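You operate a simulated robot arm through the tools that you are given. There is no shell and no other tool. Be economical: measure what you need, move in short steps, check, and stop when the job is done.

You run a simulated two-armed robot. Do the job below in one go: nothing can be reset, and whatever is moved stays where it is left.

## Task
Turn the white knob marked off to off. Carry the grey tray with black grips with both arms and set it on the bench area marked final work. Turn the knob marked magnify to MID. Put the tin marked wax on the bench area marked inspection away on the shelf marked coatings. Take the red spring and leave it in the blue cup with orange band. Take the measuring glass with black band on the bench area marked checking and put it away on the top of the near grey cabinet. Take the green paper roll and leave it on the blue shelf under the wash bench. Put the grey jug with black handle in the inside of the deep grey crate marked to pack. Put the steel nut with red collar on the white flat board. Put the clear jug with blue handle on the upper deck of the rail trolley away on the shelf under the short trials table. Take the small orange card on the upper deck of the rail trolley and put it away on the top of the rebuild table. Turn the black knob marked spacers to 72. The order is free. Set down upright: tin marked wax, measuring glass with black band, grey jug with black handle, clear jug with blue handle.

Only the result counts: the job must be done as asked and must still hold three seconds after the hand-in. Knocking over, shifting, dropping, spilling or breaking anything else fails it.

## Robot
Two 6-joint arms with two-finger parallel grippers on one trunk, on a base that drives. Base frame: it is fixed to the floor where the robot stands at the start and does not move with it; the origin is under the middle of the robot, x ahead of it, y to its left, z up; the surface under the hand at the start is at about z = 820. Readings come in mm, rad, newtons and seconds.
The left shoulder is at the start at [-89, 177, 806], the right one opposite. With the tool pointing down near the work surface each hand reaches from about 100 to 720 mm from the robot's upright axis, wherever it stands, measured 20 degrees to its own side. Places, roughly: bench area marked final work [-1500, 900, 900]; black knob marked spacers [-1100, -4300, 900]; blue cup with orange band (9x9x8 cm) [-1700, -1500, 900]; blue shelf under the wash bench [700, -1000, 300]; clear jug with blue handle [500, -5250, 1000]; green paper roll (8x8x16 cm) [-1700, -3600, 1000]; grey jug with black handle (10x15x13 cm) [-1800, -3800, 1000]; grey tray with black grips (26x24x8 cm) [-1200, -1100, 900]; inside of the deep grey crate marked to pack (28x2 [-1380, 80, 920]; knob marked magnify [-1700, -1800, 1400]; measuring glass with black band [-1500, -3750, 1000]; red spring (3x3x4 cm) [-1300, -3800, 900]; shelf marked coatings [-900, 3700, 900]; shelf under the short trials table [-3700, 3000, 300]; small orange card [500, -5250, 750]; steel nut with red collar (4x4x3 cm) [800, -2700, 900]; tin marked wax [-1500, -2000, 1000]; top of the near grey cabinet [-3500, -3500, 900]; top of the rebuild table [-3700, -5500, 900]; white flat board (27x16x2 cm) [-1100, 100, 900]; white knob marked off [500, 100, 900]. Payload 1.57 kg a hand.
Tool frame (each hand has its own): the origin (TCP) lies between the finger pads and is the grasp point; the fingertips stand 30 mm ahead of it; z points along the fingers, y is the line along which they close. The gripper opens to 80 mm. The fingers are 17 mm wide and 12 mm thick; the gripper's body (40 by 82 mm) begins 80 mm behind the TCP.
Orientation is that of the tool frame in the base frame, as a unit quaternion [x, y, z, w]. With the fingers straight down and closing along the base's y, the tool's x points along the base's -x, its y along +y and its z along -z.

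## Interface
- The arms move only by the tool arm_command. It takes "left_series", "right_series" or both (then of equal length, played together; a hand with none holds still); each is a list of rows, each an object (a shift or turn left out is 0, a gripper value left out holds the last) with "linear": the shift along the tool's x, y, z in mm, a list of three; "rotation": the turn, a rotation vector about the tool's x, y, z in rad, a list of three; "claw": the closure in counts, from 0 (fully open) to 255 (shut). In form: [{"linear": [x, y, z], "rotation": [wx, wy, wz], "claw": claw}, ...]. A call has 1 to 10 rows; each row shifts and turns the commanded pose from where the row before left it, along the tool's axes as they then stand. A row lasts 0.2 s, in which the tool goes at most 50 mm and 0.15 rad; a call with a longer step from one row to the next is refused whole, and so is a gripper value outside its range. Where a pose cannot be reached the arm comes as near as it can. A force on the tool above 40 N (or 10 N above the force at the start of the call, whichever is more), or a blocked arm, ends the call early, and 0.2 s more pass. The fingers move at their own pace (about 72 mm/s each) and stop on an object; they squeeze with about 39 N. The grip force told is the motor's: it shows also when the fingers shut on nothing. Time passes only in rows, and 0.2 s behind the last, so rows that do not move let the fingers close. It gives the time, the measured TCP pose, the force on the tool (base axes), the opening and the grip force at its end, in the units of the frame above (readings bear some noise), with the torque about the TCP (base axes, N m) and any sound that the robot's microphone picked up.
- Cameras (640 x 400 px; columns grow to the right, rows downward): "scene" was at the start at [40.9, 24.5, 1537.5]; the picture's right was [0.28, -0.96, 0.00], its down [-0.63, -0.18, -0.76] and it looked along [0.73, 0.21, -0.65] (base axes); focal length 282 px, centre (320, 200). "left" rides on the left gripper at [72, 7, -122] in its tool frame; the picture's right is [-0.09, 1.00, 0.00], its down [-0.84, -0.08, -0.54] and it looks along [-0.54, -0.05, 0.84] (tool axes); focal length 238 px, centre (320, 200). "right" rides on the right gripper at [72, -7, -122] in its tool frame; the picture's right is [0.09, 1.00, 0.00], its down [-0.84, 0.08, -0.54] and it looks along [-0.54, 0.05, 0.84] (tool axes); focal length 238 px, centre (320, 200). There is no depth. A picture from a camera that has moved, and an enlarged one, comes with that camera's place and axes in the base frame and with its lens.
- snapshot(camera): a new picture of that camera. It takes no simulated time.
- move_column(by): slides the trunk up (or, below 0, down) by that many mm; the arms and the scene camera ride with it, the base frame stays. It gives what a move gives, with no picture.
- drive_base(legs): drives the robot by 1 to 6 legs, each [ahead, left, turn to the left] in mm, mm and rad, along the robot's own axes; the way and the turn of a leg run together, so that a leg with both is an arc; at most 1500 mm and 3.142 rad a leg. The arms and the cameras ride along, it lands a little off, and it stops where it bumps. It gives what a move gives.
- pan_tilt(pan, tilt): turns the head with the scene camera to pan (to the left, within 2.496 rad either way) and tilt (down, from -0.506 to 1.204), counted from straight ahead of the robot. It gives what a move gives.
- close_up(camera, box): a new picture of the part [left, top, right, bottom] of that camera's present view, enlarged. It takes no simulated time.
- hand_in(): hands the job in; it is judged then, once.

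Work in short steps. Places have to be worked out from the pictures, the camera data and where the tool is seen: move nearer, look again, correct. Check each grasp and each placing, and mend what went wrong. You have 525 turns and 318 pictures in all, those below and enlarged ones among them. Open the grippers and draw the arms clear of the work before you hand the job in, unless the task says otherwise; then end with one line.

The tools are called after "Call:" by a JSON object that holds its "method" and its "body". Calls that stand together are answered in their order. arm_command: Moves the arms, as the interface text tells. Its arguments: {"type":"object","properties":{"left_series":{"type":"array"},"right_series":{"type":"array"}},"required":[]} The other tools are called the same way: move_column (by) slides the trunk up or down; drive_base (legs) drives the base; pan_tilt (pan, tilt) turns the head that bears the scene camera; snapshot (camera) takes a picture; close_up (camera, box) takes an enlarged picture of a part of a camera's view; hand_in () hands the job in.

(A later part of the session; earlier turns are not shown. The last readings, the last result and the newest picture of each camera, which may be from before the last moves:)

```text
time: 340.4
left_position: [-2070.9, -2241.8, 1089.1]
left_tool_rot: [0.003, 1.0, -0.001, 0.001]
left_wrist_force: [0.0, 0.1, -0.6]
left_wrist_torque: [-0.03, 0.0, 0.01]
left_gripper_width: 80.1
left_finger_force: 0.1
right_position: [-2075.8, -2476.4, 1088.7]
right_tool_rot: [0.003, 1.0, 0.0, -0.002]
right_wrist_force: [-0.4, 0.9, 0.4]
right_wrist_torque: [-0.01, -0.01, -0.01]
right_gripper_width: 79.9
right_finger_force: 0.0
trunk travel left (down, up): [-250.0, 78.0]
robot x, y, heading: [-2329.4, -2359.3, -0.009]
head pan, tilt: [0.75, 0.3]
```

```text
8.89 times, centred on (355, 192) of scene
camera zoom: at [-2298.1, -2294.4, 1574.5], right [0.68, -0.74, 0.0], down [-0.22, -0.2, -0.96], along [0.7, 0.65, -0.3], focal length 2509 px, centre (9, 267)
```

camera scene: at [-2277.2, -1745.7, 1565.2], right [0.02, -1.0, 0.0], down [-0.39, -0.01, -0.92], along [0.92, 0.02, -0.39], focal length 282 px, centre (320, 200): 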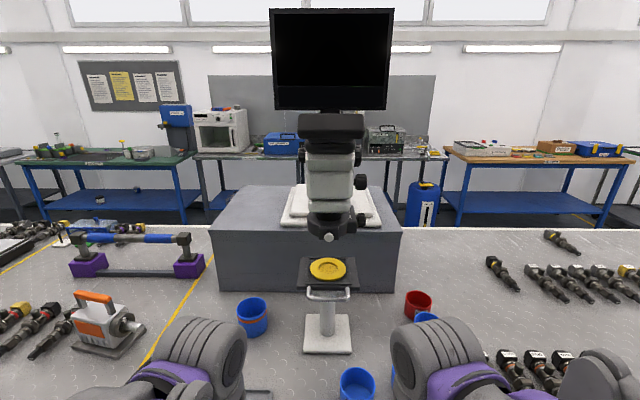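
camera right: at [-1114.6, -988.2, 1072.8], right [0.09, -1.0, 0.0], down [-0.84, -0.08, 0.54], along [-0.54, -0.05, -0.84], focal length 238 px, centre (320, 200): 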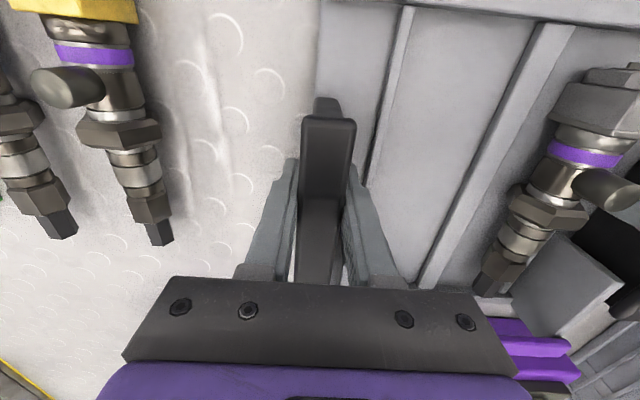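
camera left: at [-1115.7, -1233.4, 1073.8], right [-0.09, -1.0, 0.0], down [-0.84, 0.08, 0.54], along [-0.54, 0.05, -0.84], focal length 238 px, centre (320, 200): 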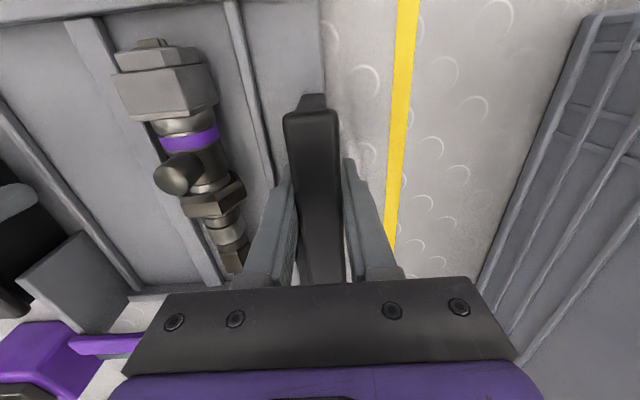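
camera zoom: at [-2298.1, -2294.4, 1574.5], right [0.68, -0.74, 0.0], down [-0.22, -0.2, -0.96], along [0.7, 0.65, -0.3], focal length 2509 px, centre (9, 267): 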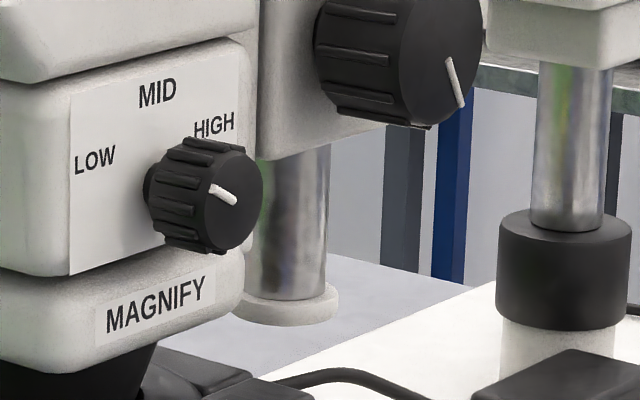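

MAGNIFY's pointer is at LOW, about 56° left of MID. The knob is near (−1687, −1826, 1357) with its axis along −y, so the right hand must point along +y. I raise the trunk and place the base with heading 0.6.

Call:
{"method": "move_column", "body": {"by": 75}}

Call:
{"method": "drive_base", "body": {"legs": [[0, 350, 0], [115, 0, 0], [0, 0, 0.608]]}}

Call:
{"method": "pan_tilt", "body": {"pan": -0.2, "tilt": 0.45}}

Call:
{"method": "snapshot", "body": {"camera": "scene"}}

```text
time: 341.5
left_position: [-2071.3, -2241.3, 1164.9]
left_tool_rot: [0.004, 1.0, 0.0, 0.0]
left_wrist_force: [0.1, 0.1, 0.2]
left_wrist_torque: [-0.04, -0.03, 0.0]
left_gripper_width: 80.0
left_finger_force: 0.2
right_position: [-2075.6, -2476.7, 1164.5]
right_tool_rot: [0.002, 1.0, 0.0, -0.001]
right_wrist_force: [-0.4, 0.4, -0.2]
right_wrist_torque: [0.01, 0.0, 0.01]
right_gripper_width: 80.2
right_finger_force: 0.0
trunk travel left (down, up): [-325.0, 3.0]
robot x, y, heading: [-2328.9, -2358.4, -0.003]
head pan, tilt: [0.75, 0.3]
```

```text
time: 346.0
left_position: [-1972.6, -1906.5, 1165.5]
left_tool_rot: [0.009, 1.0, 0.0, -0.001]
left_wrist_force: [0.6, -0.5, 0.1]
left_wrist_torque: [0.03, 0.08, 0.01]
left_gripper_width: 79.8
left_finger_force: 0.0
right_position: [-1978.9, -2141.9, 1164.2]
right_tool_rot: [0.008, 1.0, 0.001, -0.002]
right_wrist_force: [1.1, -0.7, 0.8]
right_wrist_torque: [0.03, 0.07, -0.01]
right_gripper_width: 79.8
right_finger_force: 0.2
trunk travel left (down, up): [-325.0, 3.0]
robot x, y, heading: [-2234.8, -2018.4, -0.021]
head pan, tilt: [0.75, 0.3]
stopped in leg 2: the robot was blocked; the commanded pose is now the measured one
```

```text
time: 347.2
left_position: [-1977.2, -1908.2, 1164.9]
left_tool_rot: [0.011, 1.0, 0.0, 0.001]
left_wrist_force: [-0.1, -0.4, 0.2]
left_wrist_torque: [0.01, 0.01, -0.05]
left_gripper_width: 80.0
left_finger_force: 0.1
right_position: [-1986.0, -2141.0, 1165.5]
right_tool_rot: [0.01, 1.0, 0.0, -0.001]
right_wrist_force: [-0.6, -0.7, 0.5]
right_wrist_torque: [0.01, 0.0, 0.03]
right_gripper_width: 80.2
right_finger_force: 0.1
trunk travel left (down, up): [-325.0, 3.0]
robot x, y, heading: [-2234.7, -2020.7, -0.026]
head pan, tilt: [-0.201, 0.45]
```

```text
240 pictures are left
camera scene: at [-2188.9, -2039.6, 1640.5], right [-0.22, -0.98, 0.0], down [-0.42, 0.1, -0.9], along [0.88, -0.2, -0.43], focal length 282 px, centre (320, 200)
```

scene: 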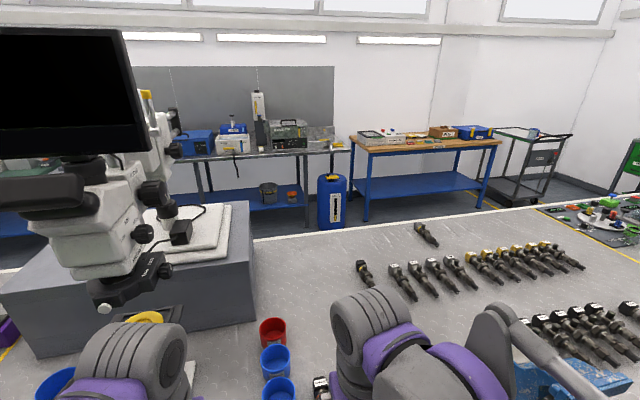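

The base bumped the bench rear at x −2235. I back off 45 mm and turn to heading 0.6.

Call:
{"method": "drive_base", "body": {"legs": [[-45, 0, 0], [0, 0, 0.626]]}}

Call:
{"method": "arm_command", "body": {"right_series": [{"rotation": [0, 0, 0.12]}, {"rotation": [0, 0, 0.12]}, {"rotation": [0, 0, 0.12]}, {"rotation": [0, 0, 0.12]}, {"rotation": [0, 0, 0.12]}]}}

```text
time: 349.8
left_position: [-2137.7, -1775.3, 1165.8]
left_tool_rot: [-0.299, 0.954, 0.001, 0.001]
left_wrist_force: [-0.3, -0.4, 0.5]
left_wrist_torque: [-0.02, 0.02, 0.0]
left_gripper_width: 79.8
left_finger_force: 0.1
right_position: [-2005.9, -1970.2, 1164.4]
right_tool_rot: [-0.299, 0.954, 0.0, 0.0]
right_wrist_force: [0.3, 0.5, 0.4]
right_wrist_torque: [-0.03, 0.05, -0.01]
right_gripper_width: 79.7
right_finger_force: 0.1
trunk travel left (down, up): [-325.0, 3.0]
robot x, y, heading: [-2276.9, -2016.2, 0.608]
head pan, tilt: [-0.201, 0.45]
```

```text
time: 351.0
left_position: [-2138.6, -1775.7, 1165.1]
left_tool_rot: [-0.298, 0.955, 0.001, 0.0]
left_wrist_force: [0.4, 0.5, -0.1]
left_wrist_torque: [-0.02, -0.03, 0.02]
left_gripper_width: 79.9
left_finger_force: 0.1
right_position: [-2006.2, -1969.8, 1165.0]
right_tool_rot: [-0.003, 1.0, 0.001, 0.0]
right_wrist_force: [0.3, 0.0, 0.3]
right_wrist_torque: [0.02, 0.01, 0.02]
right_gripper_width: 80.2
right_finger_force: 0.0
trunk travel left (down, up): [-325.0, 3.0]
robot x, y, heading: [-2279.9, -2019.6, 0.606]
head pan, tilt: [-0.201, 0.45]
```

The tool is aligned with the base axes. I pitch it up so the fingers point along +y.

Call:
{"method": "arm_command", "body": {"right_series": [{"rotation": [-0.15, 0, 0]}, {"rotation": [-0.15, 0, 0]}, {"rotation": [-0.15, 0, 0]}, {"rotation": [-0.15, 0, 0]}, {"rotation": [-0.15, 0, 0]}, {"rotation": [-0.15, 0, 0]}, {"rotation": [-0.15, 0, 0]}, {"rotation": [-0.15, 0, 0]}, {"rotation": [-0.15, 0, 0]}, {"rotation": [-0.15, 0, 0]}]}}

Call:
{"method": "snapshot", "body": {"camera": "right"}}

Call:
{"method": "snapshot", "body": {"camera": "scene"}}

```text
time: 353.2
left_position: [-2137.5, -1775.8, 1164.6]
left_tool_rot: [-0.298, 0.955, 0.001, 0.0]
left_wrist_force: [0.0, -0.4, 0.5]
left_wrist_torque: [-0.01, -0.01, 0.01]
left_gripper_width: 79.8
left_finger_force: 0.0
right_position: [-2004.1, -1969.7, 1165.0]
right_tool_rot: [-0.002, 0.731, 0.683, -0.002]
right_wrist_force: [0.8, -0.3, -0.2]
right_wrist_torque: [0.03, -0.02, -0.01]
right_gripper_width: 79.9
right_finger_force: 0.0
trunk travel left (down, up): [-325.0, 3.0]
robot x, y, heading: [-2277.1, -2018.1, 0.607]
head pan, tilt: [-0.201, 0.45]
```

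```text
239 pictures are left
camera right: at [-2077.3, -2092.9, 1167.3], right [-0.09, 0.07, 0.99], down [0.84, -0.53, 0.11], along [0.53, 0.85, -0.01], focal length 238 px, centre (320, 200)
```

right: 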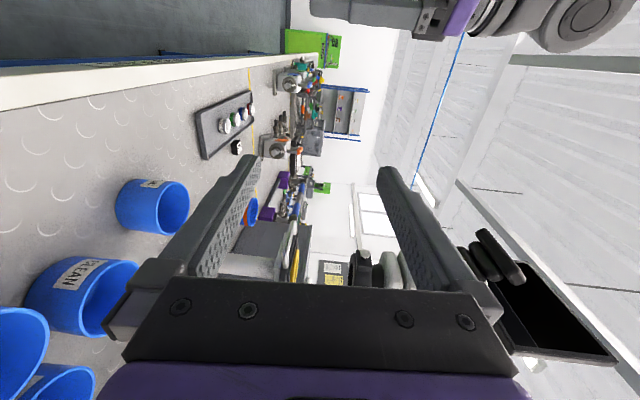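

```text
238 pictures are left
camera scene: at [-2230.1, -2006.4, 1640.5], right [0.39, -0.92, 0.0], down [-0.4, -0.17, -0.9], along [0.83, 0.35, -0.44], focal length 282 px, centre (320, 200)
```

scene: 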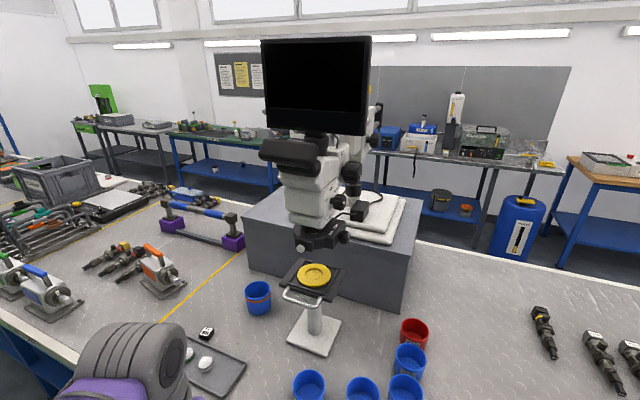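

It works. I complete the turn and move to a point about 110 mm in front of the knob.

Call:
{"method": "arm_command", "body": {"right_series": [{"rotation": [-0.069, 0, 0]}, {"linear": [-39, 24, 3]}, {"linear": [-39, 24, 3]}, {"linear": [-39, 24, 3]}, {"linear": [-39, 24, 3]}, {"linear": [-39, 24, 3]}, {"linear": [-39, 24, 3]}, {"linear": [-39, 24, 3]}, {"linear": [-39, 24, 3], "claw": 60}]}}

Call:
{"method": "snapshot", "body": {"camera": "right"}}

Call:
{"method": "close_up", "body": {"camera": "scene", "box": [270, 120, 430, 260]}}

```text
time: 355.2
left_position: [-2135.8, -1774.1, 1165.3]
left_tool_rot: [-0.299, 0.954, -0.001, 0.0]
left_wrist_force: [0.6, -0.6, -0.5]
left_wrist_torque: [0.0, 0.01, 0.04]
left_gripper_width: 80.1
left_finger_force: 0.1
right_position: [-1691.7, -1942.7, 1355.7]
right_tool_rot: [-0.001, 0.708, 0.706, -0.003]
right_wrist_force: [0.0, -0.3, 0.0]
right_wrist_torque: [0.03, 0.01, 0.05]
right_gripper_width: 61.1
right_finger_force: 0.1
trunk travel left (down, up): [-325.0, 3.0]
robot x, y, heading: [-2280.0, -2019.0, 0.607]
head pan, tilt: [-0.201, 0.45]
```

```text
237 pictures are left
camera right: at [-1763.5, -2065.5, 1349.6], right [-0.09, 0.0, 1.0], down [0.84, -0.54, 0.08], along [0.53, 0.84, 0.05], focal length 238 px, centre (320, 200)
```

right: 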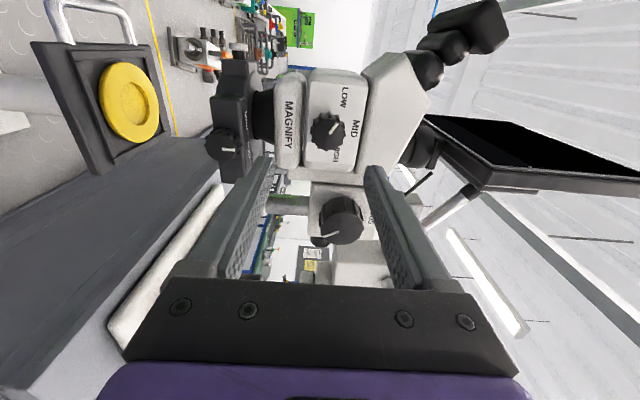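

```text
2.86 times, centred on (350, 190) of scene
camera zoom: at [-2229.0, -2006.2, 1640.5], right [0.39, -0.92, 0.0], down [-0.4, -0.17, -0.9], along [0.83, 0.35, -0.44], focal length 806 px, centre (234, 229)
```

zoom: 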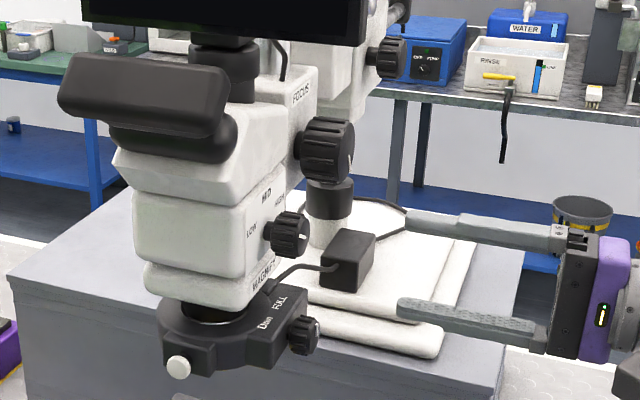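

Call:
{"method": "close_up", "body": {"camera": "right", "box": [260, 70, 400, 190]}}

```text
3.33 times, centred on (330, 130) of right
camera zoom: at [-1763.5, -2065.5, 1349.6], right [-0.09, 0.0, 1.0], down [0.84, -0.54, 0.08], along [0.53, 0.84, 0.05], focal length 794 px, centre (287, 433)
```

zoom: 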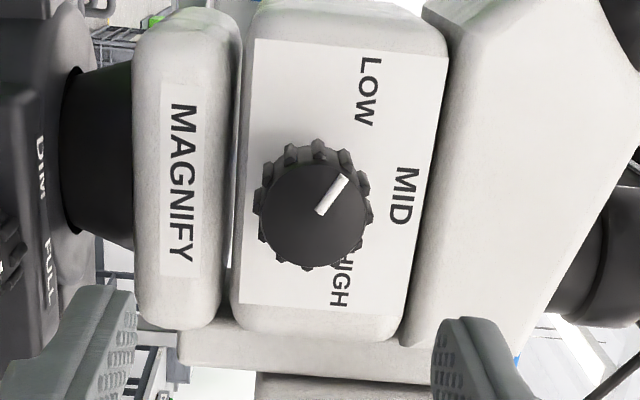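

Centre estimate: (−1696, −1830…−1838, 1363). I align and advance 80 mm, then look.

Call:
{"method": "arm_command", "body": {"right_series": [{"linear": [4, 6, 20]}, {"linear": [0, 0, 30]}, {"linear": [0, 0, 30]}]}}

Call:
{"method": "snapshot", "body": {"camera": "right"}}

Call:
{"method": "close_up", "body": {"camera": "scene", "box": [290, 160, 390, 240]}}

```text
time: 356.0
left_position: [-2138.4, -1775.8, 1165.8]
left_tool_rot: [-0.298, 0.954, 0.001, 0.0]
left_wrist_force: [-0.6, 1.1, 0.0]
left_wrist_torque: [0.01, -0.04, -0.01]
left_gripper_width: 80.1
left_finger_force: 0.1
right_position: [-1699.0, -1861.0, 1361.6]
right_tool_rot: [-0.003, 0.708, 0.706, -0.003]
right_wrist_force: [0.0, 0.7, -0.4]
right_wrist_torque: [-0.03, -0.03, 0.01]
right_gripper_width: 61.3
right_finger_force: 0.0
trunk travel left (down, up): [-325.0, 3.0]
robot x, y, heading: [-2275.4, -2019.7, 0.604]
head pan, tilt: [-0.201, 0.45]
```

```text
234 pictures are left
camera right: at [-1771.1, -1983.8, 1356.2], right [-0.09, 0.0, 1.0], down [0.84, -0.54, 0.08], along [0.53, 0.84, 0.05], focal length 238 px, centre (320, 200)
```

right: 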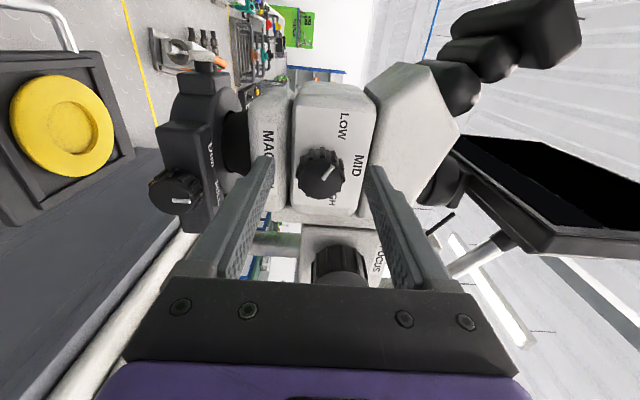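

```text
5.00 times, centred on (340, 200) of scene
camera zoom: at [-2231.0, -2005.5, 1640.5], right [0.39, -0.92, 0.0], down [-0.4, -0.17, -0.9], along [0.83, 0.35, -0.44], focal length 1411 px, centre (220, 200)
```

zoom: 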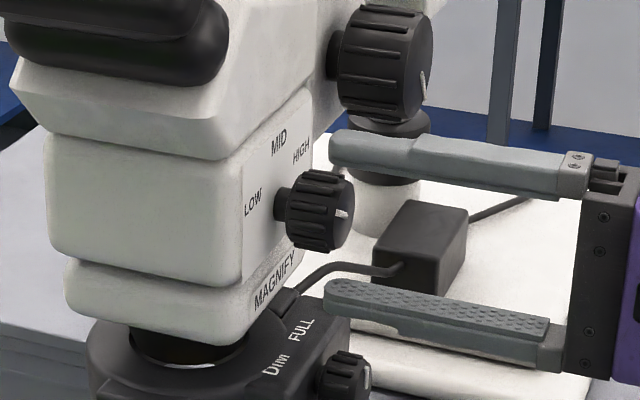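

The fingers are centred and the panel is near y −1809. I advance 14 mm and close on the knob.

Call:
{"method": "arm_command", "body": {"right_series": [{"linear": [1, 1, 14]}, {"claw": 255}, {"claw": 255}, {"claw": 255}]}}

```text
time: 357.0
left_position: [-2138.5, -1775.5, 1165.2]
left_tool_rot: [-0.298, 0.955, 0.0, 0.0]
left_wrist_force: [-0.3, 1.2, 0.5]
left_wrist_torque: [-0.04, 0.05, 0.01]
left_gripper_width: 79.7
left_finger_force: 0.1
right_position: [-1701.4, -1847.1, 1363.4]
right_tool_rot: [-0.003, 0.708, 0.707, -0.004]
right_wrist_force: [0.8, 2.8, 3.7]
right_wrist_torque: [0.56, -0.01, -0.14]
right_gripper_width: 31.3
right_finger_force: 40.3
trunk travel left (down, up): [-325.0, 3.0]
robot x, y, heading: [-2279.7, -2014.9, 0.606]
head pan, tilt: [-0.201, 0.45]
```

Gripped (31 mm). I turn +0.98 rad about the tool axis (clockwise facing the knob).

Call:
{"method": "arm_command", "body": {"right_series": [{"rotation": [0, 0, 0.1]}, {"rotation": [0, 0, 0.12]}, {"rotation": [0, 0, 0.14]}, {"rotation": [0, 0, 0.14]}, {"rotation": [0, 0, 0.14]}, {"rotation": [0, 0, 0.14]}, {"rotation": [0, 0, 0.14]}, {"rotation": [0, 0, 0.06]}]}}

Call:
{"method": "close_up", "body": {"camera": "scene", "box": [290, 160, 390, 240]}}

Call:
{"method": "snapshot", "body": {"camera": "right"}}

```text
time: 358.1
left_position: [-2138.3, -1775.0, 1164.9]
left_tool_rot: [-0.299, 0.954, -0.001, 0.0]
left_wrist_force: [0.4, 0.8, -0.3]
left_wrist_torque: [0.0, 0.0, -0.01]
left_gripper_width: 79.9
left_finger_force: 0.1
right_position: [-1699.0, -1847.4, 1365.2]
right_tool_rot: [0.194, 0.677, 0.682, -0.198]
right_wrist_force: [5.0, 5.8, 16.4]
right_wrist_torque: [-0.09, -0.14, 0.05]
right_gripper_width: 31.6
right_finger_force: 40.0
trunk travel left (down, up): [-325.0, 3.0]
robot x, y, heading: [-2280.5, -2020.8, 0.608]
head pan, tilt: [-0.201, 0.45]
stopped in row 5 (right hand): the force on the tool passed its limit at 42 N (the readings are from after the stop); the commanded pose is now the measured one
```

```text
5.00 times, centred on (340, 200) of scene
camera zoom: at [-2231.2, -2005.4, 1640.3], right [0.39, -0.92, 0.0], down [-0.4, -0.17, -0.9], along [0.83, 0.35, -0.43], focal length 1411 px, centre (220, 200)
```

zoom: 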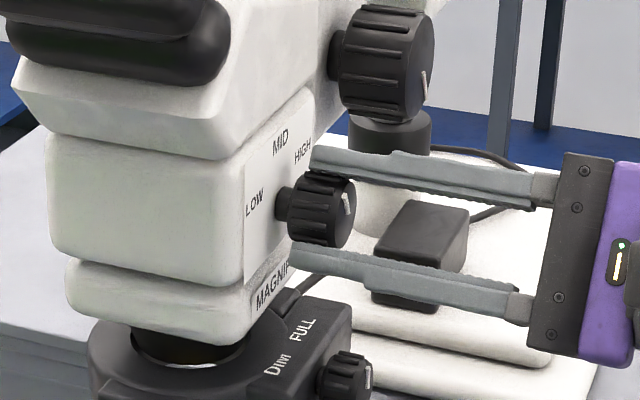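

```text
231 pictures are left
camera right: at [-1763.9, -1970.8, 1398.7], right [0.45, -0.01, 0.89], down [0.75, -0.54, -0.38], along [0.48, 0.84, -0.24], focal length 238 px, centre (320, 200)
```

right: 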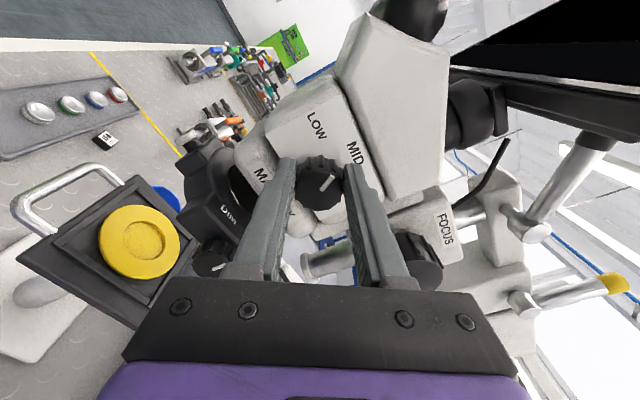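

It turned 32° before a side load built up. I shift the hand 1.5 mm to relieve it and turn the remaining 0.43 rad.

Call:
{"method": "arm_command", "body": {"right_series": [{"linear": [0.3, 1.5, 0]}, {"rotation": [0, 0, 0.08]}, {"rotation": [0, 0, 0.09]}, {"rotation": [0, 0, 0.09]}, {"rotation": [0, 0, 0.09]}, {"rotation": [0, 0, 0.08]}]}}

Call:
{"method": "close_up", "body": {"camera": "scene", "box": [290, 160, 390, 240]}}

```text
time: 359.7
left_position: [-2136.1, -1775.3, 1164.7]
left_tool_rot: [-0.298, 0.955, 0.0, 0.0]
left_wrist_force: [-0.4, 0.7, 0.0]
left_wrist_torque: [-0.02, -0.01, 0.01]
left_gripper_width: 79.9
left_finger_force: 0.1
right_position: [-1697.3, -1847.1, 1369.2]
right_tool_rot: [0.335, 0.618, 0.626, -0.339]
right_wrist_force: [6.7, 7.1, 14.1]
right_wrist_torque: [-0.12, -0.14, 0.03]
right_gripper_width: 31.7
right_finger_force: 40.0
trunk travel left (down, up): [-325.0, 3.0]
robot x, y, heading: [-2280.5, -2015.5, 0.607]
head pan, tilt: [-0.201, 0.45]
stopped in row 6 (right hand): the force on the tool passed its limit at 41 N (the readings are from after the stop); the commanded pose is now the measured one
```

```text
5.00 times, centred on (340, 200) of scene
camera zoom: at [-2230.5, -2005.1, 1640.2], right [0.39, -0.92, 0.0], down [-0.4, -0.17, -0.9], along [0.83, 0.35, -0.44], focal length 1411 px, centre (220, 200)
```

zoom: 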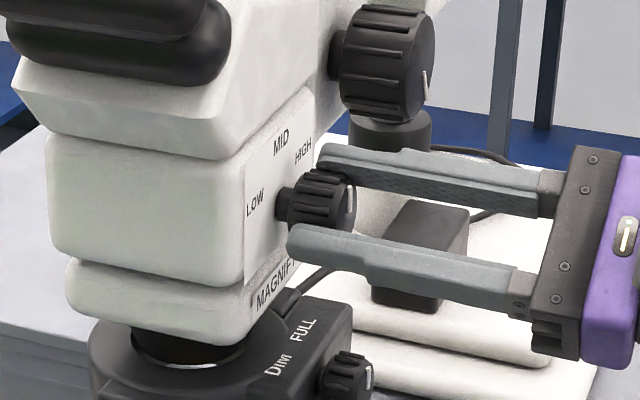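

The tool has turned 57°. I open, draw back, and check the pointer.

Call:
{"method": "arm_command", "body": {"right_series": [{"claw": 80}, {"claw": 80}, {"linear": [0, 0, -40]}, {"linear": [0, 0, -40]}]}}

Call:
{"method": "close_up", "body": {"camera": "scene", "box": [320, 170, 380, 220]}}

Call:
{"method": "close_up", "body": {"camera": "right", "box": [250, 80, 400, 200]}}

```text
time: 360.7
left_position: [-2137.3, -1777.1, 1164.7]
left_tool_rot: [-0.299, 0.954, 0.001, 0.001]
left_wrist_force: [0.2, -0.4, -0.8]
left_wrist_torque: [0.02, -0.01, -0.03]
left_gripper_width: 80.1
left_finger_force: 0.0
right_position: [-1698.4, -1930.6, 1367.3]
right_tool_rot: [0.334, 0.619, 0.625, -0.34]
right_wrist_force: [0.5, -0.1, 0.5]
right_wrist_torque: [0.01, 0.02, 0.0]
right_gripper_width: 55.1
right_finger_force: 0.1
trunk travel left (down, up): [-325.0, 3.0]
robot x, y, heading: [-2278.7, -2015.5, 0.605]
head pan, tilt: [-0.201, 0.45]
```

```text
8.00 times, centred on (350, 195) of scene
camera zoom: at [-2230.5, -2007.0, 1640.5], right [0.39, -0.92, 0.0], down [-0.4, -0.17, -0.9], along [0.83, 0.35, -0.43], focal length 2258 px, centre (80, 240)
```

zoom: 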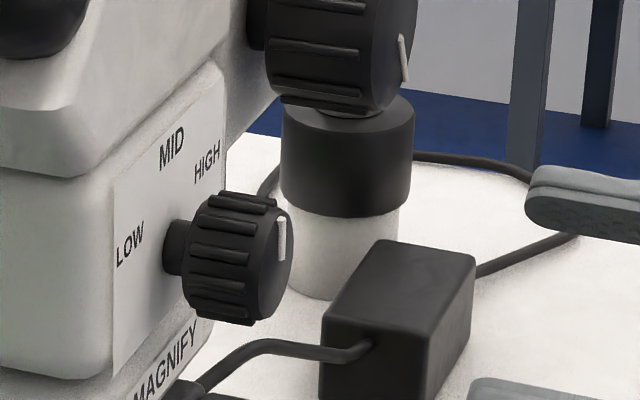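

```text
3.33 times, centred on (325, 140) of right
camera zoom: at [-1743.3, -2053.2, 1423.7], right [0.78, 0.0, 0.62], down [0.52, -0.53, -0.66], along [0.34, 0.85, -0.42], focal length 794 px, centre (303, 400)
```

zoom: 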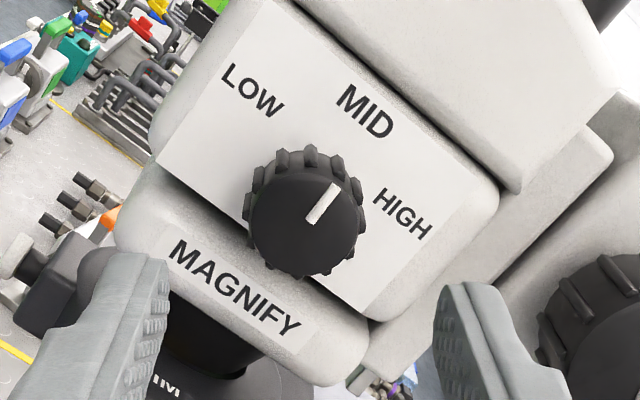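

The pointer is about 6.5° short of MID, and the true knob centre works out to (−1694, 1363). I recentre, grip again, and turn another 0.115 rad.

Call:
{"method": "arm_command", "body": {"right_series": [{"linear": [-6, 1.3, 0]}, {"linear": [0, 0, 40]}, {"linear": [0, 0, 42]}, {"claw": 255}, {"claw": 255}, {"claw": 255}, {"rotation": [0, 0, 0.06]}, {"rotation": [0, 0, 0.06]}]}}

Call:
{"method": "arm_command", "body": {"right_series": [{"claw": 80}, {"claw": 80}, {"linear": [0, 0, -40]}, {"linear": [0, 0, -40]}]}}

Call:
{"method": "close_up", "body": {"camera": "right", "box": [250, 80, 400, 200]}}

```text
time: 362.5
left_position: [-2137.3, -1774.8, 1164.5]
left_tool_rot: [-0.297, 0.955, 0.0, 0.0]
left_wrist_force: [0.0, -0.5, -0.1]
left_wrist_torque: [0.01, 0.01, 0.0]
left_gripper_width: 80.0
left_finger_force: 0.3
right_position: [-1694.3, -1846.9, 1365.1]
right_tool_rot: [0.372, 0.597, 0.603, -0.376]
right_wrist_force: [-1.0, 1.9, -2.0]
right_wrist_torque: [-0.31, -0.01, 0.33]
right_gripper_width: 31.5
right_finger_force: 40.0
trunk travel left (down, up): [-325.0, 3.0]
robot x, y, heading: [-2279.7, -2016.7, 0.606]
head pan, tilt: [-0.201, 0.45]
```

```text
time: 363.5
left_position: [-2137.3, -1776.2, 1164.8]
left_tool_rot: [-0.298, 0.955, 0.001, 0.0]
left_wrist_force: [0.1, -0.1, -0.3]
left_wrist_torque: [0.02, 0.01, 0.0]
left_gripper_width: 79.8
left_finger_force: 0.1
right_position: [-1691.9, -1927.2, 1362.0]
right_tool_rot: [0.37, 0.598, 0.604, -0.375]
right_wrist_force: [0.6, 0.0, -0.1]
right_wrist_torque: [-0.01, -0.01, 0.03]
right_gripper_width: 55.0
right_finger_force: 0.2
trunk travel left (down, up): [-325.0, 3.0]
robot x, y, heading: [-2279.1, -2015.8, 0.605]
head pan, tilt: [-0.201, 0.45]
```

```text
3.33 times, centred on (325, 140) of right
camera zoom: at [-1729.7, -2050.7, 1422.6], right [0.85, 0.0, 0.52], down [0.44, -0.53, -0.72], along [0.28, 0.85, -0.45], focal length 794 px, centre (303, 400)
```

zoom: 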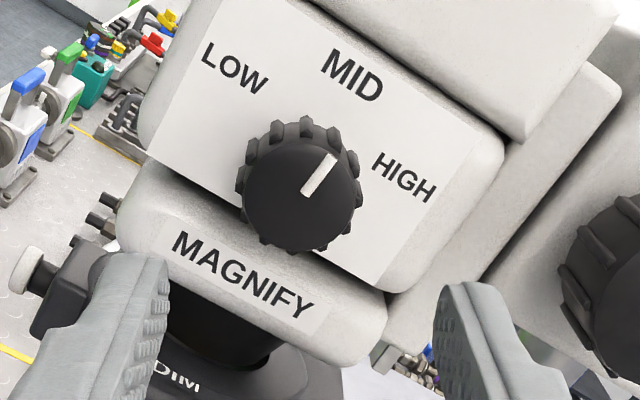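

MAGNIFY is at MID. I withdraw and bring the right hand back to pointing down.

Call:
{"method": "arm_command", "body": {"right_series": [{"linear": [0, 0, -45]}, {"linear": [0, 0, -35], "rotation": [0, 0, -0.1]}, {"rotation": [0, 0, -0.15]}, {"rotation": [0, 0, -0.15]}, {"rotation": [0, 0, -0.15]}, {"rotation": [0, 0, -0.15]}, {"rotation": [0, 0, -0.15]}, {"rotation": [0, 0, -0.15]}, {"rotation": [0, 0, -0.12]}]}}

Call:
{"method": "arm_command", "body": {"right_series": [{"linear": [40, -15, 0]}, {"linear": [40, -20, 0]}, {"linear": [40, -20, 0]}, {"linear": [40, -20, 0]}, {"linear": [40, -20, 0]}, {"linear": [40, -20, 0]}, {"linear": [40, -20, 0]}]}}

Call:
{"method": "arm_command", "body": {"right_series": [{"rotation": [0.15, 0, 0], "claw": 0}, {"rotation": [0.15, 0, 0]}, {"rotation": [0.15, 0, 0]}, {"rotation": [0.15, 0, 0]}, {"rotation": [0.15, 0, 0]}, {"rotation": [0.15, 0, 0]}, {"rotation": [0.15, 0, 0]}, {"rotation": [0.15, 0, 0]}, {"rotation": [0.15, 0, 0]}, {"rotation": [0.15, 0, 0]}]}}

```text
time: 365.5
left_position: [-2138.4, -1776.4, 1164.6]
left_tool_rot: [-0.298, 0.955, 0.0, 0.001]
left_wrist_force: [-0.2, 0.7, 0.0]
left_wrist_torque: [0.01, 0.03, -0.01]
left_gripper_width: 80.0
left_finger_force: 0.1
right_position: [-1693.1, -2006.6, 1363.0]
right_tool_rot: [-0.004, 0.703, 0.711, 0.003]
right_wrist_force: [0.0, -0.1, -0.6]
right_wrist_torque: [0.02, -0.02, -0.04]
right_gripper_width: 54.8
right_finger_force: 0.0
trunk travel left (down, up): [-325.0, 3.0]
robot x, y, heading: [-2278.6, -2019.3, 0.606]
head pan, tilt: [-0.201, 0.45]
```

```text
time: 367.1
left_position: [-2137.0, -1776.1, 1165.6]
left_tool_rot: [-0.298, 0.954, 0.001, 0.001]
left_wrist_force: [-0.3, -0.3, -0.7]
left_wrist_torque: [-0.02, 0.02, 0.0]
left_gripper_width: 80.2
left_finger_force: 0.0
right_position: [-1958.4, -2003.3, 1236.9]
right_tool_rot: [-0.018, 0.703, 0.711, -0.012]
right_wrist_force: [-0.1, 0.2, -0.4]
right_wrist_torque: [-0.03, -0.01, -0.03]
right_gripper_width: 54.8
right_finger_force: 0.0
trunk travel left (down, up): [-325.0, 3.0]
robot x, y, heading: [-2281.6, -2019.4, 0.605]
head pan, tilt: [-0.201, 0.45]
```

```text
time: 369.3
left_position: [-2136.2, -1776.4, 1165.0]
left_tool_rot: [-0.298, 0.955, 0.001, 0.0]
left_wrist_force: [-0.4, -0.3, 0.1]
left_wrist_torque: [-0.05, 0.0, -0.01]
left_gripper_width: 80.0
left_finger_force: 0.0
right_position: [-1970.8, -2005.8, 1224.2]
right_tool_rot: [-0.001, 0.999, 0.04, 0.004]
right_wrist_force: [-0.3, -0.1, 0.3]
right_wrist_torque: [0.01, -0.04, 0.04]
right_gripper_width: 80.2
right_finger_force: 0.1
trunk travel left (down, up): [-325.0, 3.0]
robot x, y, heading: [-2279.7, -2015.5, 0.607]
head pan, tilt: [-0.201, 0.45]
```

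Call:
{"method": "arm_command", "body": {"right_series": [{"rotation": [0.08, 0, 0], "linear": [10, 0, 20]}, {"rotation": [0, 0, -0.15], "linear": [0, 0, 20]}, {"rotation": [0, 0, -0.15], "linear": [0, 0, 20]}, {"rotation": [0, 0, -0.15]}, {"rotation": [0, 0, -0.15]}]}}

Call:
{"method": "move_column", "body": {"by": -75}}

Call:
{"method": "drive_base", "body": {"legs": [[-60, 0, 0], [0, 0, -0.606], [0, -900, 0], [0, -750, 0]]}}

Call:
{"method": "pan_tilt", "body": {"pan": 0.0, "tilt": 0.5}}

Call:
{"method": "snapshot", "body": {"camera": "scene"}}

```text
time: 370.5
left_position: [-2137.4, -1775.8, 1164.3]
left_tool_rot: [-0.298, 0.955, 0.0, 0.001]
left_wrist_force: [0.0, 0.1, 0.2]
left_wrist_torque: [0.02, 0.03, 0.01]
left_gripper_width: 80.1
left_finger_force: 0.0
right_position: [-1981.4, -2004.8, 1165.7]
right_tool_rot: [-0.298, 0.955, 0.0, 0.004]
right_wrist_force: [-0.6, 0.1, -0.1]
right_wrist_torque: [-0.01, -0.02, 0.03]
right_gripper_width: 79.8
right_finger_force: 0.1
trunk travel left (down, up): [-325.0, 3.0]
robot x, y, heading: [-2282.8, -2018.1, 0.606]
head pan, tilt: [-0.201, 0.45]
```

```text
time: 371.6
left_position: [-2137.6, -1774.8, 1089.8]
left_tool_rot: [-0.299, 0.954, 0.001, 0.001]
left_wrist_force: [-0.3, -0.4, -0.2]
left_wrist_torque: [0.03, 0.03, 0.02]
left_gripper_width: 80.2
left_finger_force: 0.0
right_position: [-1980.6, -2005.3, 1089.9]
right_tool_rot: [-0.296, 0.955, 0.0, 0.003]
right_wrist_force: [0.6, 0.4, -0.1]
right_wrist_torque: [0.0, 0.01, 0.01]
right_gripper_width: 79.8
right_finger_force: 0.1
trunk travel left (down, up): [-250.0, 78.0]
robot x, y, heading: [-2279.9, -2018.5, 0.605]
head pan, tilt: [-0.201, 0.45]
```

```text
time: 377.6
left_position: [-2076.1, -2244.2, 1090.0]
left_tool_rot: [0.003, 1.0, -0.001, 0.001]
left_wrist_force: [-0.4, -0.9, 0.5]
left_wrist_torque: [0.0, 0.01, 0.0]
left_gripper_width: 80.0
left_finger_force: 0.0
right_position: [-2080.5, -2515.2, 1091.0]
right_tool_rot: [0.002, 1.0, 0.009, 0.004]
right_wrist_force: [0.2, 31.2, 10.4]
right_wrist_torque: [-0.49, -0.07, 0.27]
right_gripper_width: 50.8
right_finger_force: 0.0
trunk travel left (down, up): [-250.0, 78.0]
robot x, y, heading: [-2334.7, -2363.7, -0.01]
head pan, tilt: [-0.201, 0.45]
stopped in leg 3: the force on the tool passed its limit at 49 N (the readings are from after the stop); the commanded pose is now the measured one
```

```text
time: 378.3
left_position: [-2076.5, -2244.0, 1089.7]
left_tool_rot: [0.003, 1.0, -0.002, 0.0]
left_wrist_force: [-0.4, -0.1, -1.2]
left_wrist_torque: [0.01, 0.05, -0.03]
left_gripper_width: 80.1
left_finger_force: 0.1
right_position: [-2079.9, -2514.8, 1090.4]
right_tool_rot: [0.004, 1.0, 0.008, 0.004]
right_wrist_force: [0.1, 32.9, 7.4]
right_wrist_torque: [-0.39, -0.05, 0.2]
right_gripper_width: 50.7
right_finger_force: 0.1
trunk travel left (down, up): [-250.0, 78.0]
robot x, y, heading: [-2330.4, -2364.8, -0.008]
head pan, tilt: [0.0, 0.499]
```

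```text
226 pictures are left
camera scene: at [-2280.7, -2359.2, 1556.1], right [-0.01, -1.0, 0.0], down [-0.48, 0.0, -0.88], along [0.88, -0.01, -0.48], focal length 282 px, centre (320, 200)
```

scene: 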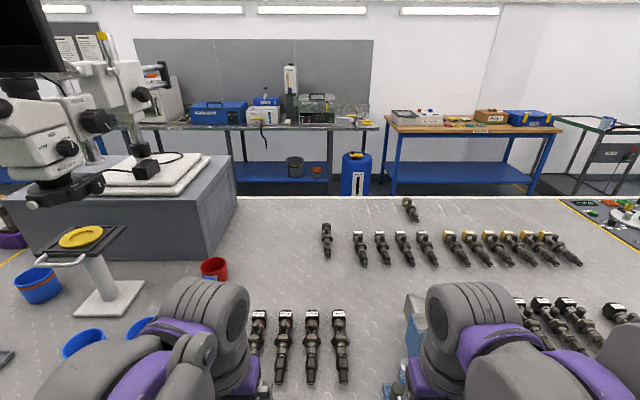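

My right finger ran into the blue vise. I back off at once and inspect.

Call:
{"method": "drive_base", "body": {"legs": [[0, 100, 0]]}}

Call:
{"method": "snapshot", "body": {"camera": "right"}}

Call:
{"method": "pan_tilt", "body": {"pan": -0.5, "tilt": 0.7}}

Call:
{"method": "snapshot", "body": {"camera": "scene"}}

```text
time: 379.8
left_position: [-2074.8, -2148.1, 1090.5]
left_tool_rot: [0.003, 1.0, -0.001, 0.002]
left_wrist_force: [0.1, 0.1, 0.6]
left_wrist_torque: [-0.03, 0.01, 0.02]
left_gripper_width: 79.8
left_finger_force: 0.1
right_position: [-2078.3, -2419.7, 1090.0]
right_tool_rot: [0.003, 1.0, 0.007, 0.005]
right_wrist_force: [0.1, 0.3, -0.3]
right_wrist_torque: [0.0, 0.01, 0.0]
right_gripper_width: 80.2
right_finger_force: 0.0
trunk travel left (down, up): [-250.0, 78.0]
robot x, y, heading: [-2331.0, -2265.1, -0.011]
head pan, tilt: [0.0, 0.499]
```

```text
225 pictures are left
camera right: at [-2152.0, -2429.0, 1211.7], right [-0.09, 1.0, 0.01], down [0.83, 0.06, 0.55], along [0.55, 0.06, -0.84], focal length 238 px, centre (320, 200)
```

right: 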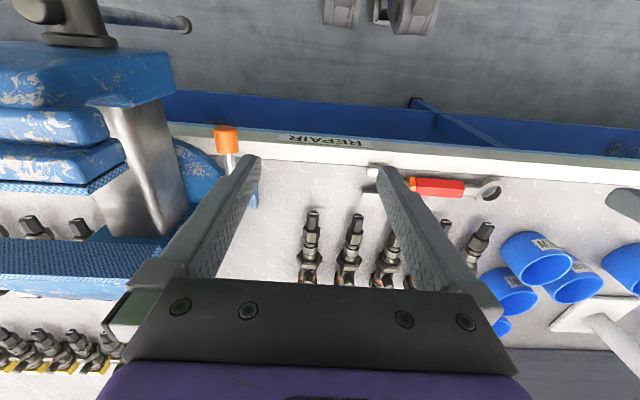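

```text
time: 380.8
left_position: [-2074.7, -2149.4, 1090.2]
left_tool_rot: [0.003, 1.0, 0.0, 0.001]
left_wrist_force: [0.6, 0.2, -0.5]
left_wrist_torque: [-0.01, 0.0, 0.0]
left_gripper_width: 80.2
left_finger_force: 0.1
right_position: [-2079.5, -2420.3, 1089.7]
right_tool_rot: [0.003, 1.0, 0.007, 0.003]
right_wrist_force: [0.0, 0.0, 0.5]
right_wrist_torque: [0.0, -0.02, 0.0]
right_gripper_width: 80.3
right_finger_force: 0.0
trunk travel left (down, up): [-250.0, 78.0]
robot x, y, heading: [-2331.1, -2264.6, -0.008]
head pan, tilt: [-0.499, 0.7]
```

```text
224 pictures are left
camera scene: at [-2296.4, -2306.1, 1538.4], right [-0.48, -0.88, 0.0], down [-0.56, 0.31, -0.77], along [0.67, -0.37, -0.64], focal length 282 px, centre (320, 200)
```

scene: 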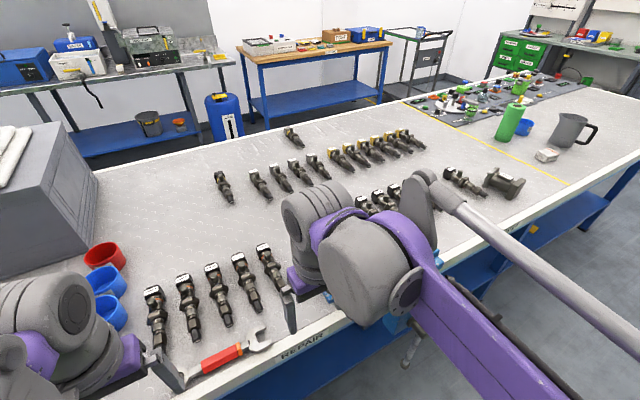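

The vise looks in place, clamped to the bench. I back away from the bench by 300 mm before driving south.

Call:
{"method": "drive_base", "body": {"legs": [[-300, 0, 0.01], [0, -750, 0], [0, -700, 0]]}}

Call:
{"method": "pan_tilt", "body": {"pan": 0.0, "tilt": 0.5}}

Call:
{"method": "snapshot", "body": {"camera": "scene"}}

```text
time: 395.5
left_position: [-2365.5, -3584.8, 1088.9]
left_tool_rot: [-0.007, 1.0, 0.0, 0.0]
left_wrist_force: [-0.8, 0.8, 0.5]
left_wrist_torque: [-0.01, 0.01, 0.04]
left_gripper_width: 79.8
left_finger_force: 0.2
right_position: [-2363.2, -3858.0, 1090.9]
right_tool_rot: [-0.007, 1.0, 0.007, 0.003]
right_wrist_force: [-0.1, -0.3, -0.2]
right_wrist_torque: [-0.01, 0.01, -0.01]
right_gripper_width: 79.8
right_finger_force: 0.1
trunk travel left (down, up): [-250.0, 78.0]
robot x, y, heading: [-2618.8, -3706.1, 0.013]
head pan, tilt: [-0.499, 0.7]
```

```text
time: 396.5
left_position: [-2364.0, -3584.8, 1091.1]
left_tool_rot: [-0.008, 1.0, -0.001, 0.001]
left_wrist_force: [0.2, -0.3, 0.3]
left_wrist_torque: [-0.03, -0.01, 0.02]
left_gripper_width: 80.0
left_finger_force: 0.0
right_position: [-2362.8, -3857.4, 1089.7]
right_tool_rot: [-0.007, 1.0, 0.007, 0.004]
right_wrist_force: [0.6, -0.3, 0.4]
right_wrist_torque: [-0.03, 0.01, 0.01]
right_gripper_width: 80.3
right_finger_force: 0.1
trunk travel left (down, up): [-250.0, 78.0]
robot x, y, heading: [-2620.4, -3705.9, 0.016]
head pan, tilt: [0.0, 0.499]
```

```text
223 pictures are left
camera scene: at [-2567.6, -3706.1, 1556.1], right [0.01, -1.0, 0.0], down [-0.48, -0.01, -0.88], along [0.88, 0.01, -0.48], focal length 282 px, centre (320, 200)
```

scene: 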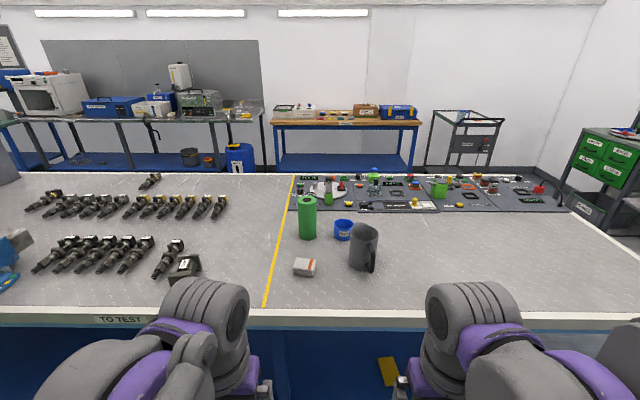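

Call:
{"method": "close_up", "body": {"camera": "scene", "box": [270, 165, 450, 285]}}

Call:
{"method": "close_up", "body": {"camera": "scene", "box": [400, 165, 580, 285]}}

```text
3.33 times, centred on (360, 225) of scene
camera zoom: at [-2567.6, -3706.1, 1556.1], right [0.01, -1.0, 0.0], down [-0.48, -0.01, -0.88], along [0.88, 0.01, -0.48], focal length 941 px, centre (187, 117)
```

zoom: 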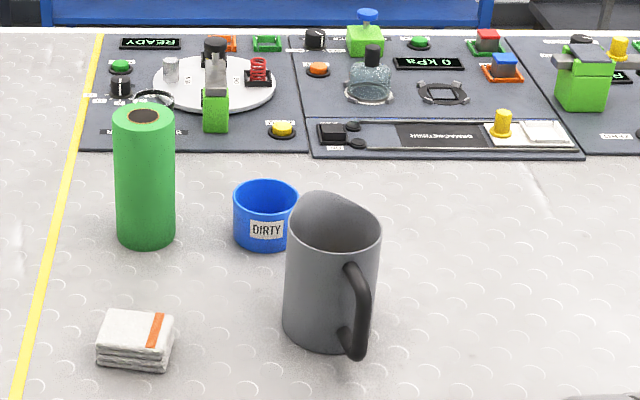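

```text
3.33 times, centred on (490, 225) of scene
camera zoom: at [-2567.6, -3706.1, 1556.1], right [0.01, -1.0, 0.0], down [-0.48, -0.01, -0.88], along [0.88, 0.01, -0.48], focal length 941 px, centre (-247, 117)
```

zoom: 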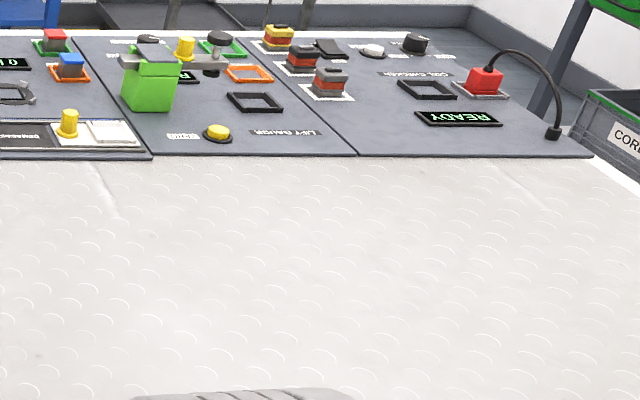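

The green roll is near (−1650, −3646) and the grey jug near (−1818, −3841). A black-banded glass stands behind the roll, with the red spring near it. I drive up; the left hand will take the roll by its core wall and the right the jug by its rim wall.

Call:
{"method": "drive_base", "body": {"legs": [[0, -39, -0.014], [340, 0, 0]]}}

Call:
{"method": "arm_command", "body": {"left_series": [{"linear": [-40, 10, 0]}, {"linear": [-40, 10, 0]}, {"linear": [-40, 0, 0]}, {"linear": [-40, 0, 0]}, {"linear": [-40, 0, 0]}]}}

Call:
{"method": "snapshot", "body": {"camera": "left"}}

Call:
{"method": "snapshot", "body": {"camera": "right"}}

Call:
{"method": "snapshot", "body": {"camera": "scene"}}

```text
time: 399.4
left_position: [-2015.5, -3630.9, 1090.4]
left_tool_rot: [0.004, 1.0, 0.0, 0.001]
left_wrist_force: [0.7, 0.0, 0.4]
left_wrist_torque: [-0.02, -0.02, 0.0]
left_gripper_width: 80.0
left_finger_force: 0.0
right_position: [-2018.8, -3903.7, 1091.1]
right_tool_rot: [0.005, 1.0, 0.007, 0.003]
right_wrist_force: [0.2, 0.0, -0.3]
right_wrist_torque: [-0.02, 0.0, 0.0]
right_gripper_width: 79.9
right_finger_force: 0.0
trunk travel left (down, up): [-250.0, 78.0]
robot x, y, heading: [-2268.6, -3750.5, -0.007]
head pan, tilt: [0.0, 0.499]
```

```text
time: 400.6
left_position: [-1814.6, -3613.2, 1088.0]
left_tool_rot: [0.004, 1.0, -0.001, 0.0]
left_wrist_force: [1.0, 0.4, -0.4]
left_wrist_torque: [-0.02, 0.04, 0.03]
left_gripper_width: 79.9
left_finger_force: 0.1
right_position: [-2018.2, -3903.0, 1088.1]
right_tool_rot: [0.004, 1.0, 0.007, 0.003]
right_wrist_force: [0.2, 1.4, -0.2]
right_wrist_torque: [-0.02, 0.05, -0.03]
right_gripper_width: 80.1
right_finger_force: 0.1
trunk travel left (down, up): [-250.0, 78.0]
robot x, y, heading: [-2270.7, -3748.0, -0.013]
head pan, tilt: [0.0, 0.499]
```

```text
220 pictures are left
camera left: at [-1885.3, -3606.0, 1210.8], right [0.1, 0.99, 0.0], down [0.84, -0.08, 0.54], along [0.54, -0.05, -0.84], focal length 238 px, centre (320, 200)
```

left: 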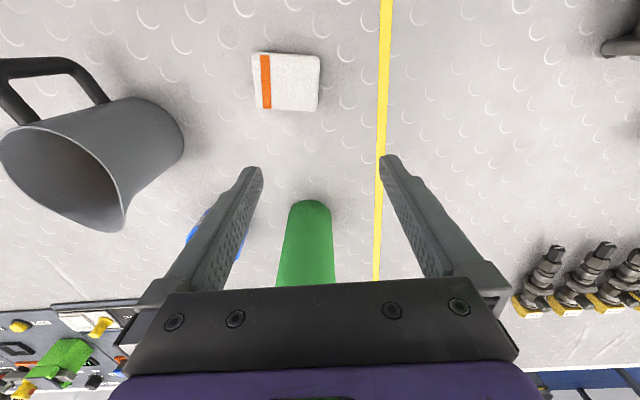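

```text
219 pictures are left
camera right: at [-2091.5, -3911.2, 1211.5], right [-0.08, 1.0, 0.01], down [0.83, 0.06, 0.55], along [0.54, 0.06, -0.84], focal length 238 px, centre (320, 200)
```

right: 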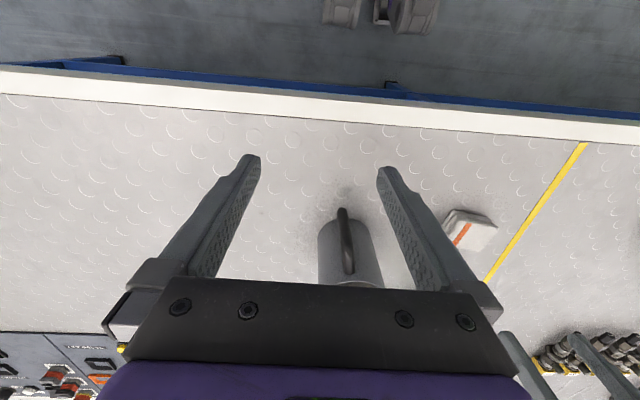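

```text
218 pictures are left
camera scene: at [-2218.6, -3747.4, 1556.1], right [-0.01, -1.0, 0.0], down [-0.48, 0.0, -0.88], along [0.88, -0.01, -0.48], focal length 282 px, centre (320, 200)
```

scene: 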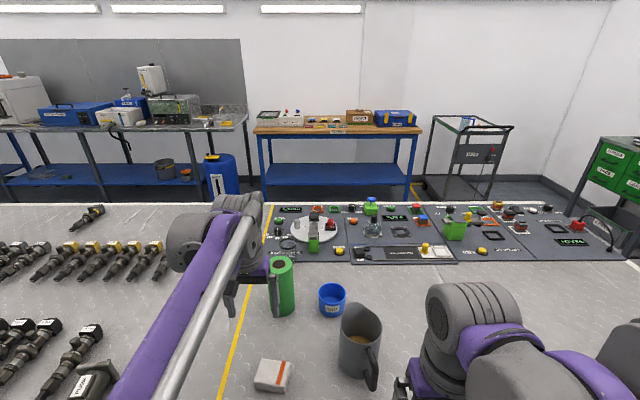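

Call:
{"method": "close_up", "body": {"camera": "scene", "box": [240, 220, 420, 400]}}

```text
2.22 times, centred on (330, 310) of scene
camera zoom: at [-2218.6, -3747.4, 1556.1], right [-0.01, -1.0, 0.0], down [-0.48, 0.0, -0.88], along [0.88, -0.01, -0.48], focal length 627 px, centre (298, -44)
```

zoom: 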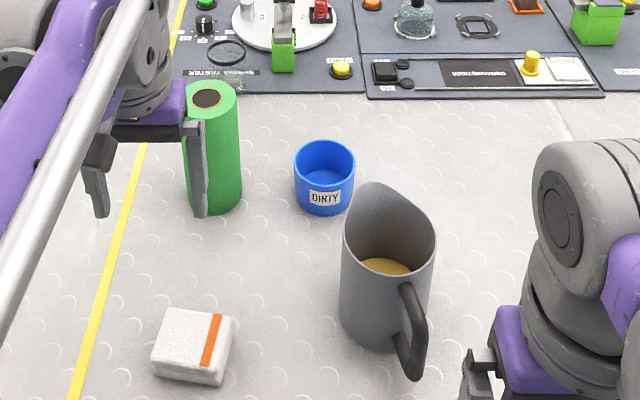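

The roll is about 70 mm wide, so I can grip it around its body. The jug holds some liquid and must stay level, so I'll take it by the rim wall. First I bring the left hand in front of the roll.

Call:
{"method": "arm_command", "body": {"left_series": [{"linear": [-15, -11, 28]}, {"linear": [-15, -11, 28]}, {"linear": [-15, -11, 27]}]}}

Call:
{"method": "snapshot", "body": {"camera": "left"}}

```text
time: 401.4
left_position: [-1770.0, -3644.5, 1008.2]
left_tool_rot: [0.004, 1.0, 0.0, 0.0]
left_wrist_force: [0.8, 0.5, 0.8]
left_wrist_torque: [0.04, 0.01, 0.01]
left_gripper_width: 80.1
left_finger_force: 0.1
right_position: [-2019.5, -3903.1, 1089.6]
right_tool_rot: [0.004, 1.0, 0.007, 0.004]
right_wrist_force: [0.1, 0.3, -0.1]
right_wrist_torque: [0.0, 0.01, -0.01]
right_gripper_width: 79.9
right_finger_force: 0.1
trunk travel left (down, up): [-250.0, 78.0]
robot x, y, heading: [-2271.2, -3748.0, -0.009]
head pan, tilt: [0.0, 0.499]
```

```text
216 pictures are left
camera left: at [-1841.5, -3637.0, 1129.2], right [0.1, 0.99, 0.0], down [0.84, -0.08, 0.54], along [0.54, -0.05, -0.84], focal length 238 px, centre (320, 200)
```

left: 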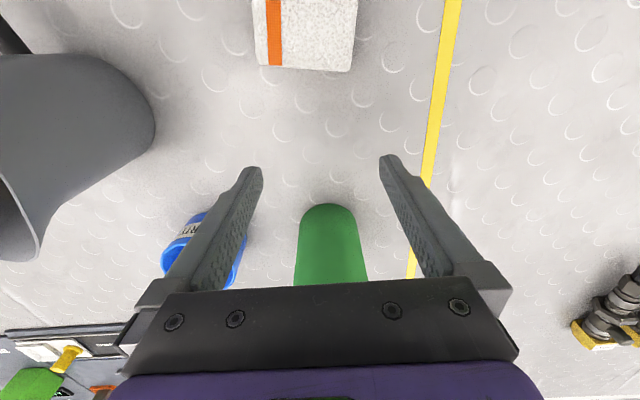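

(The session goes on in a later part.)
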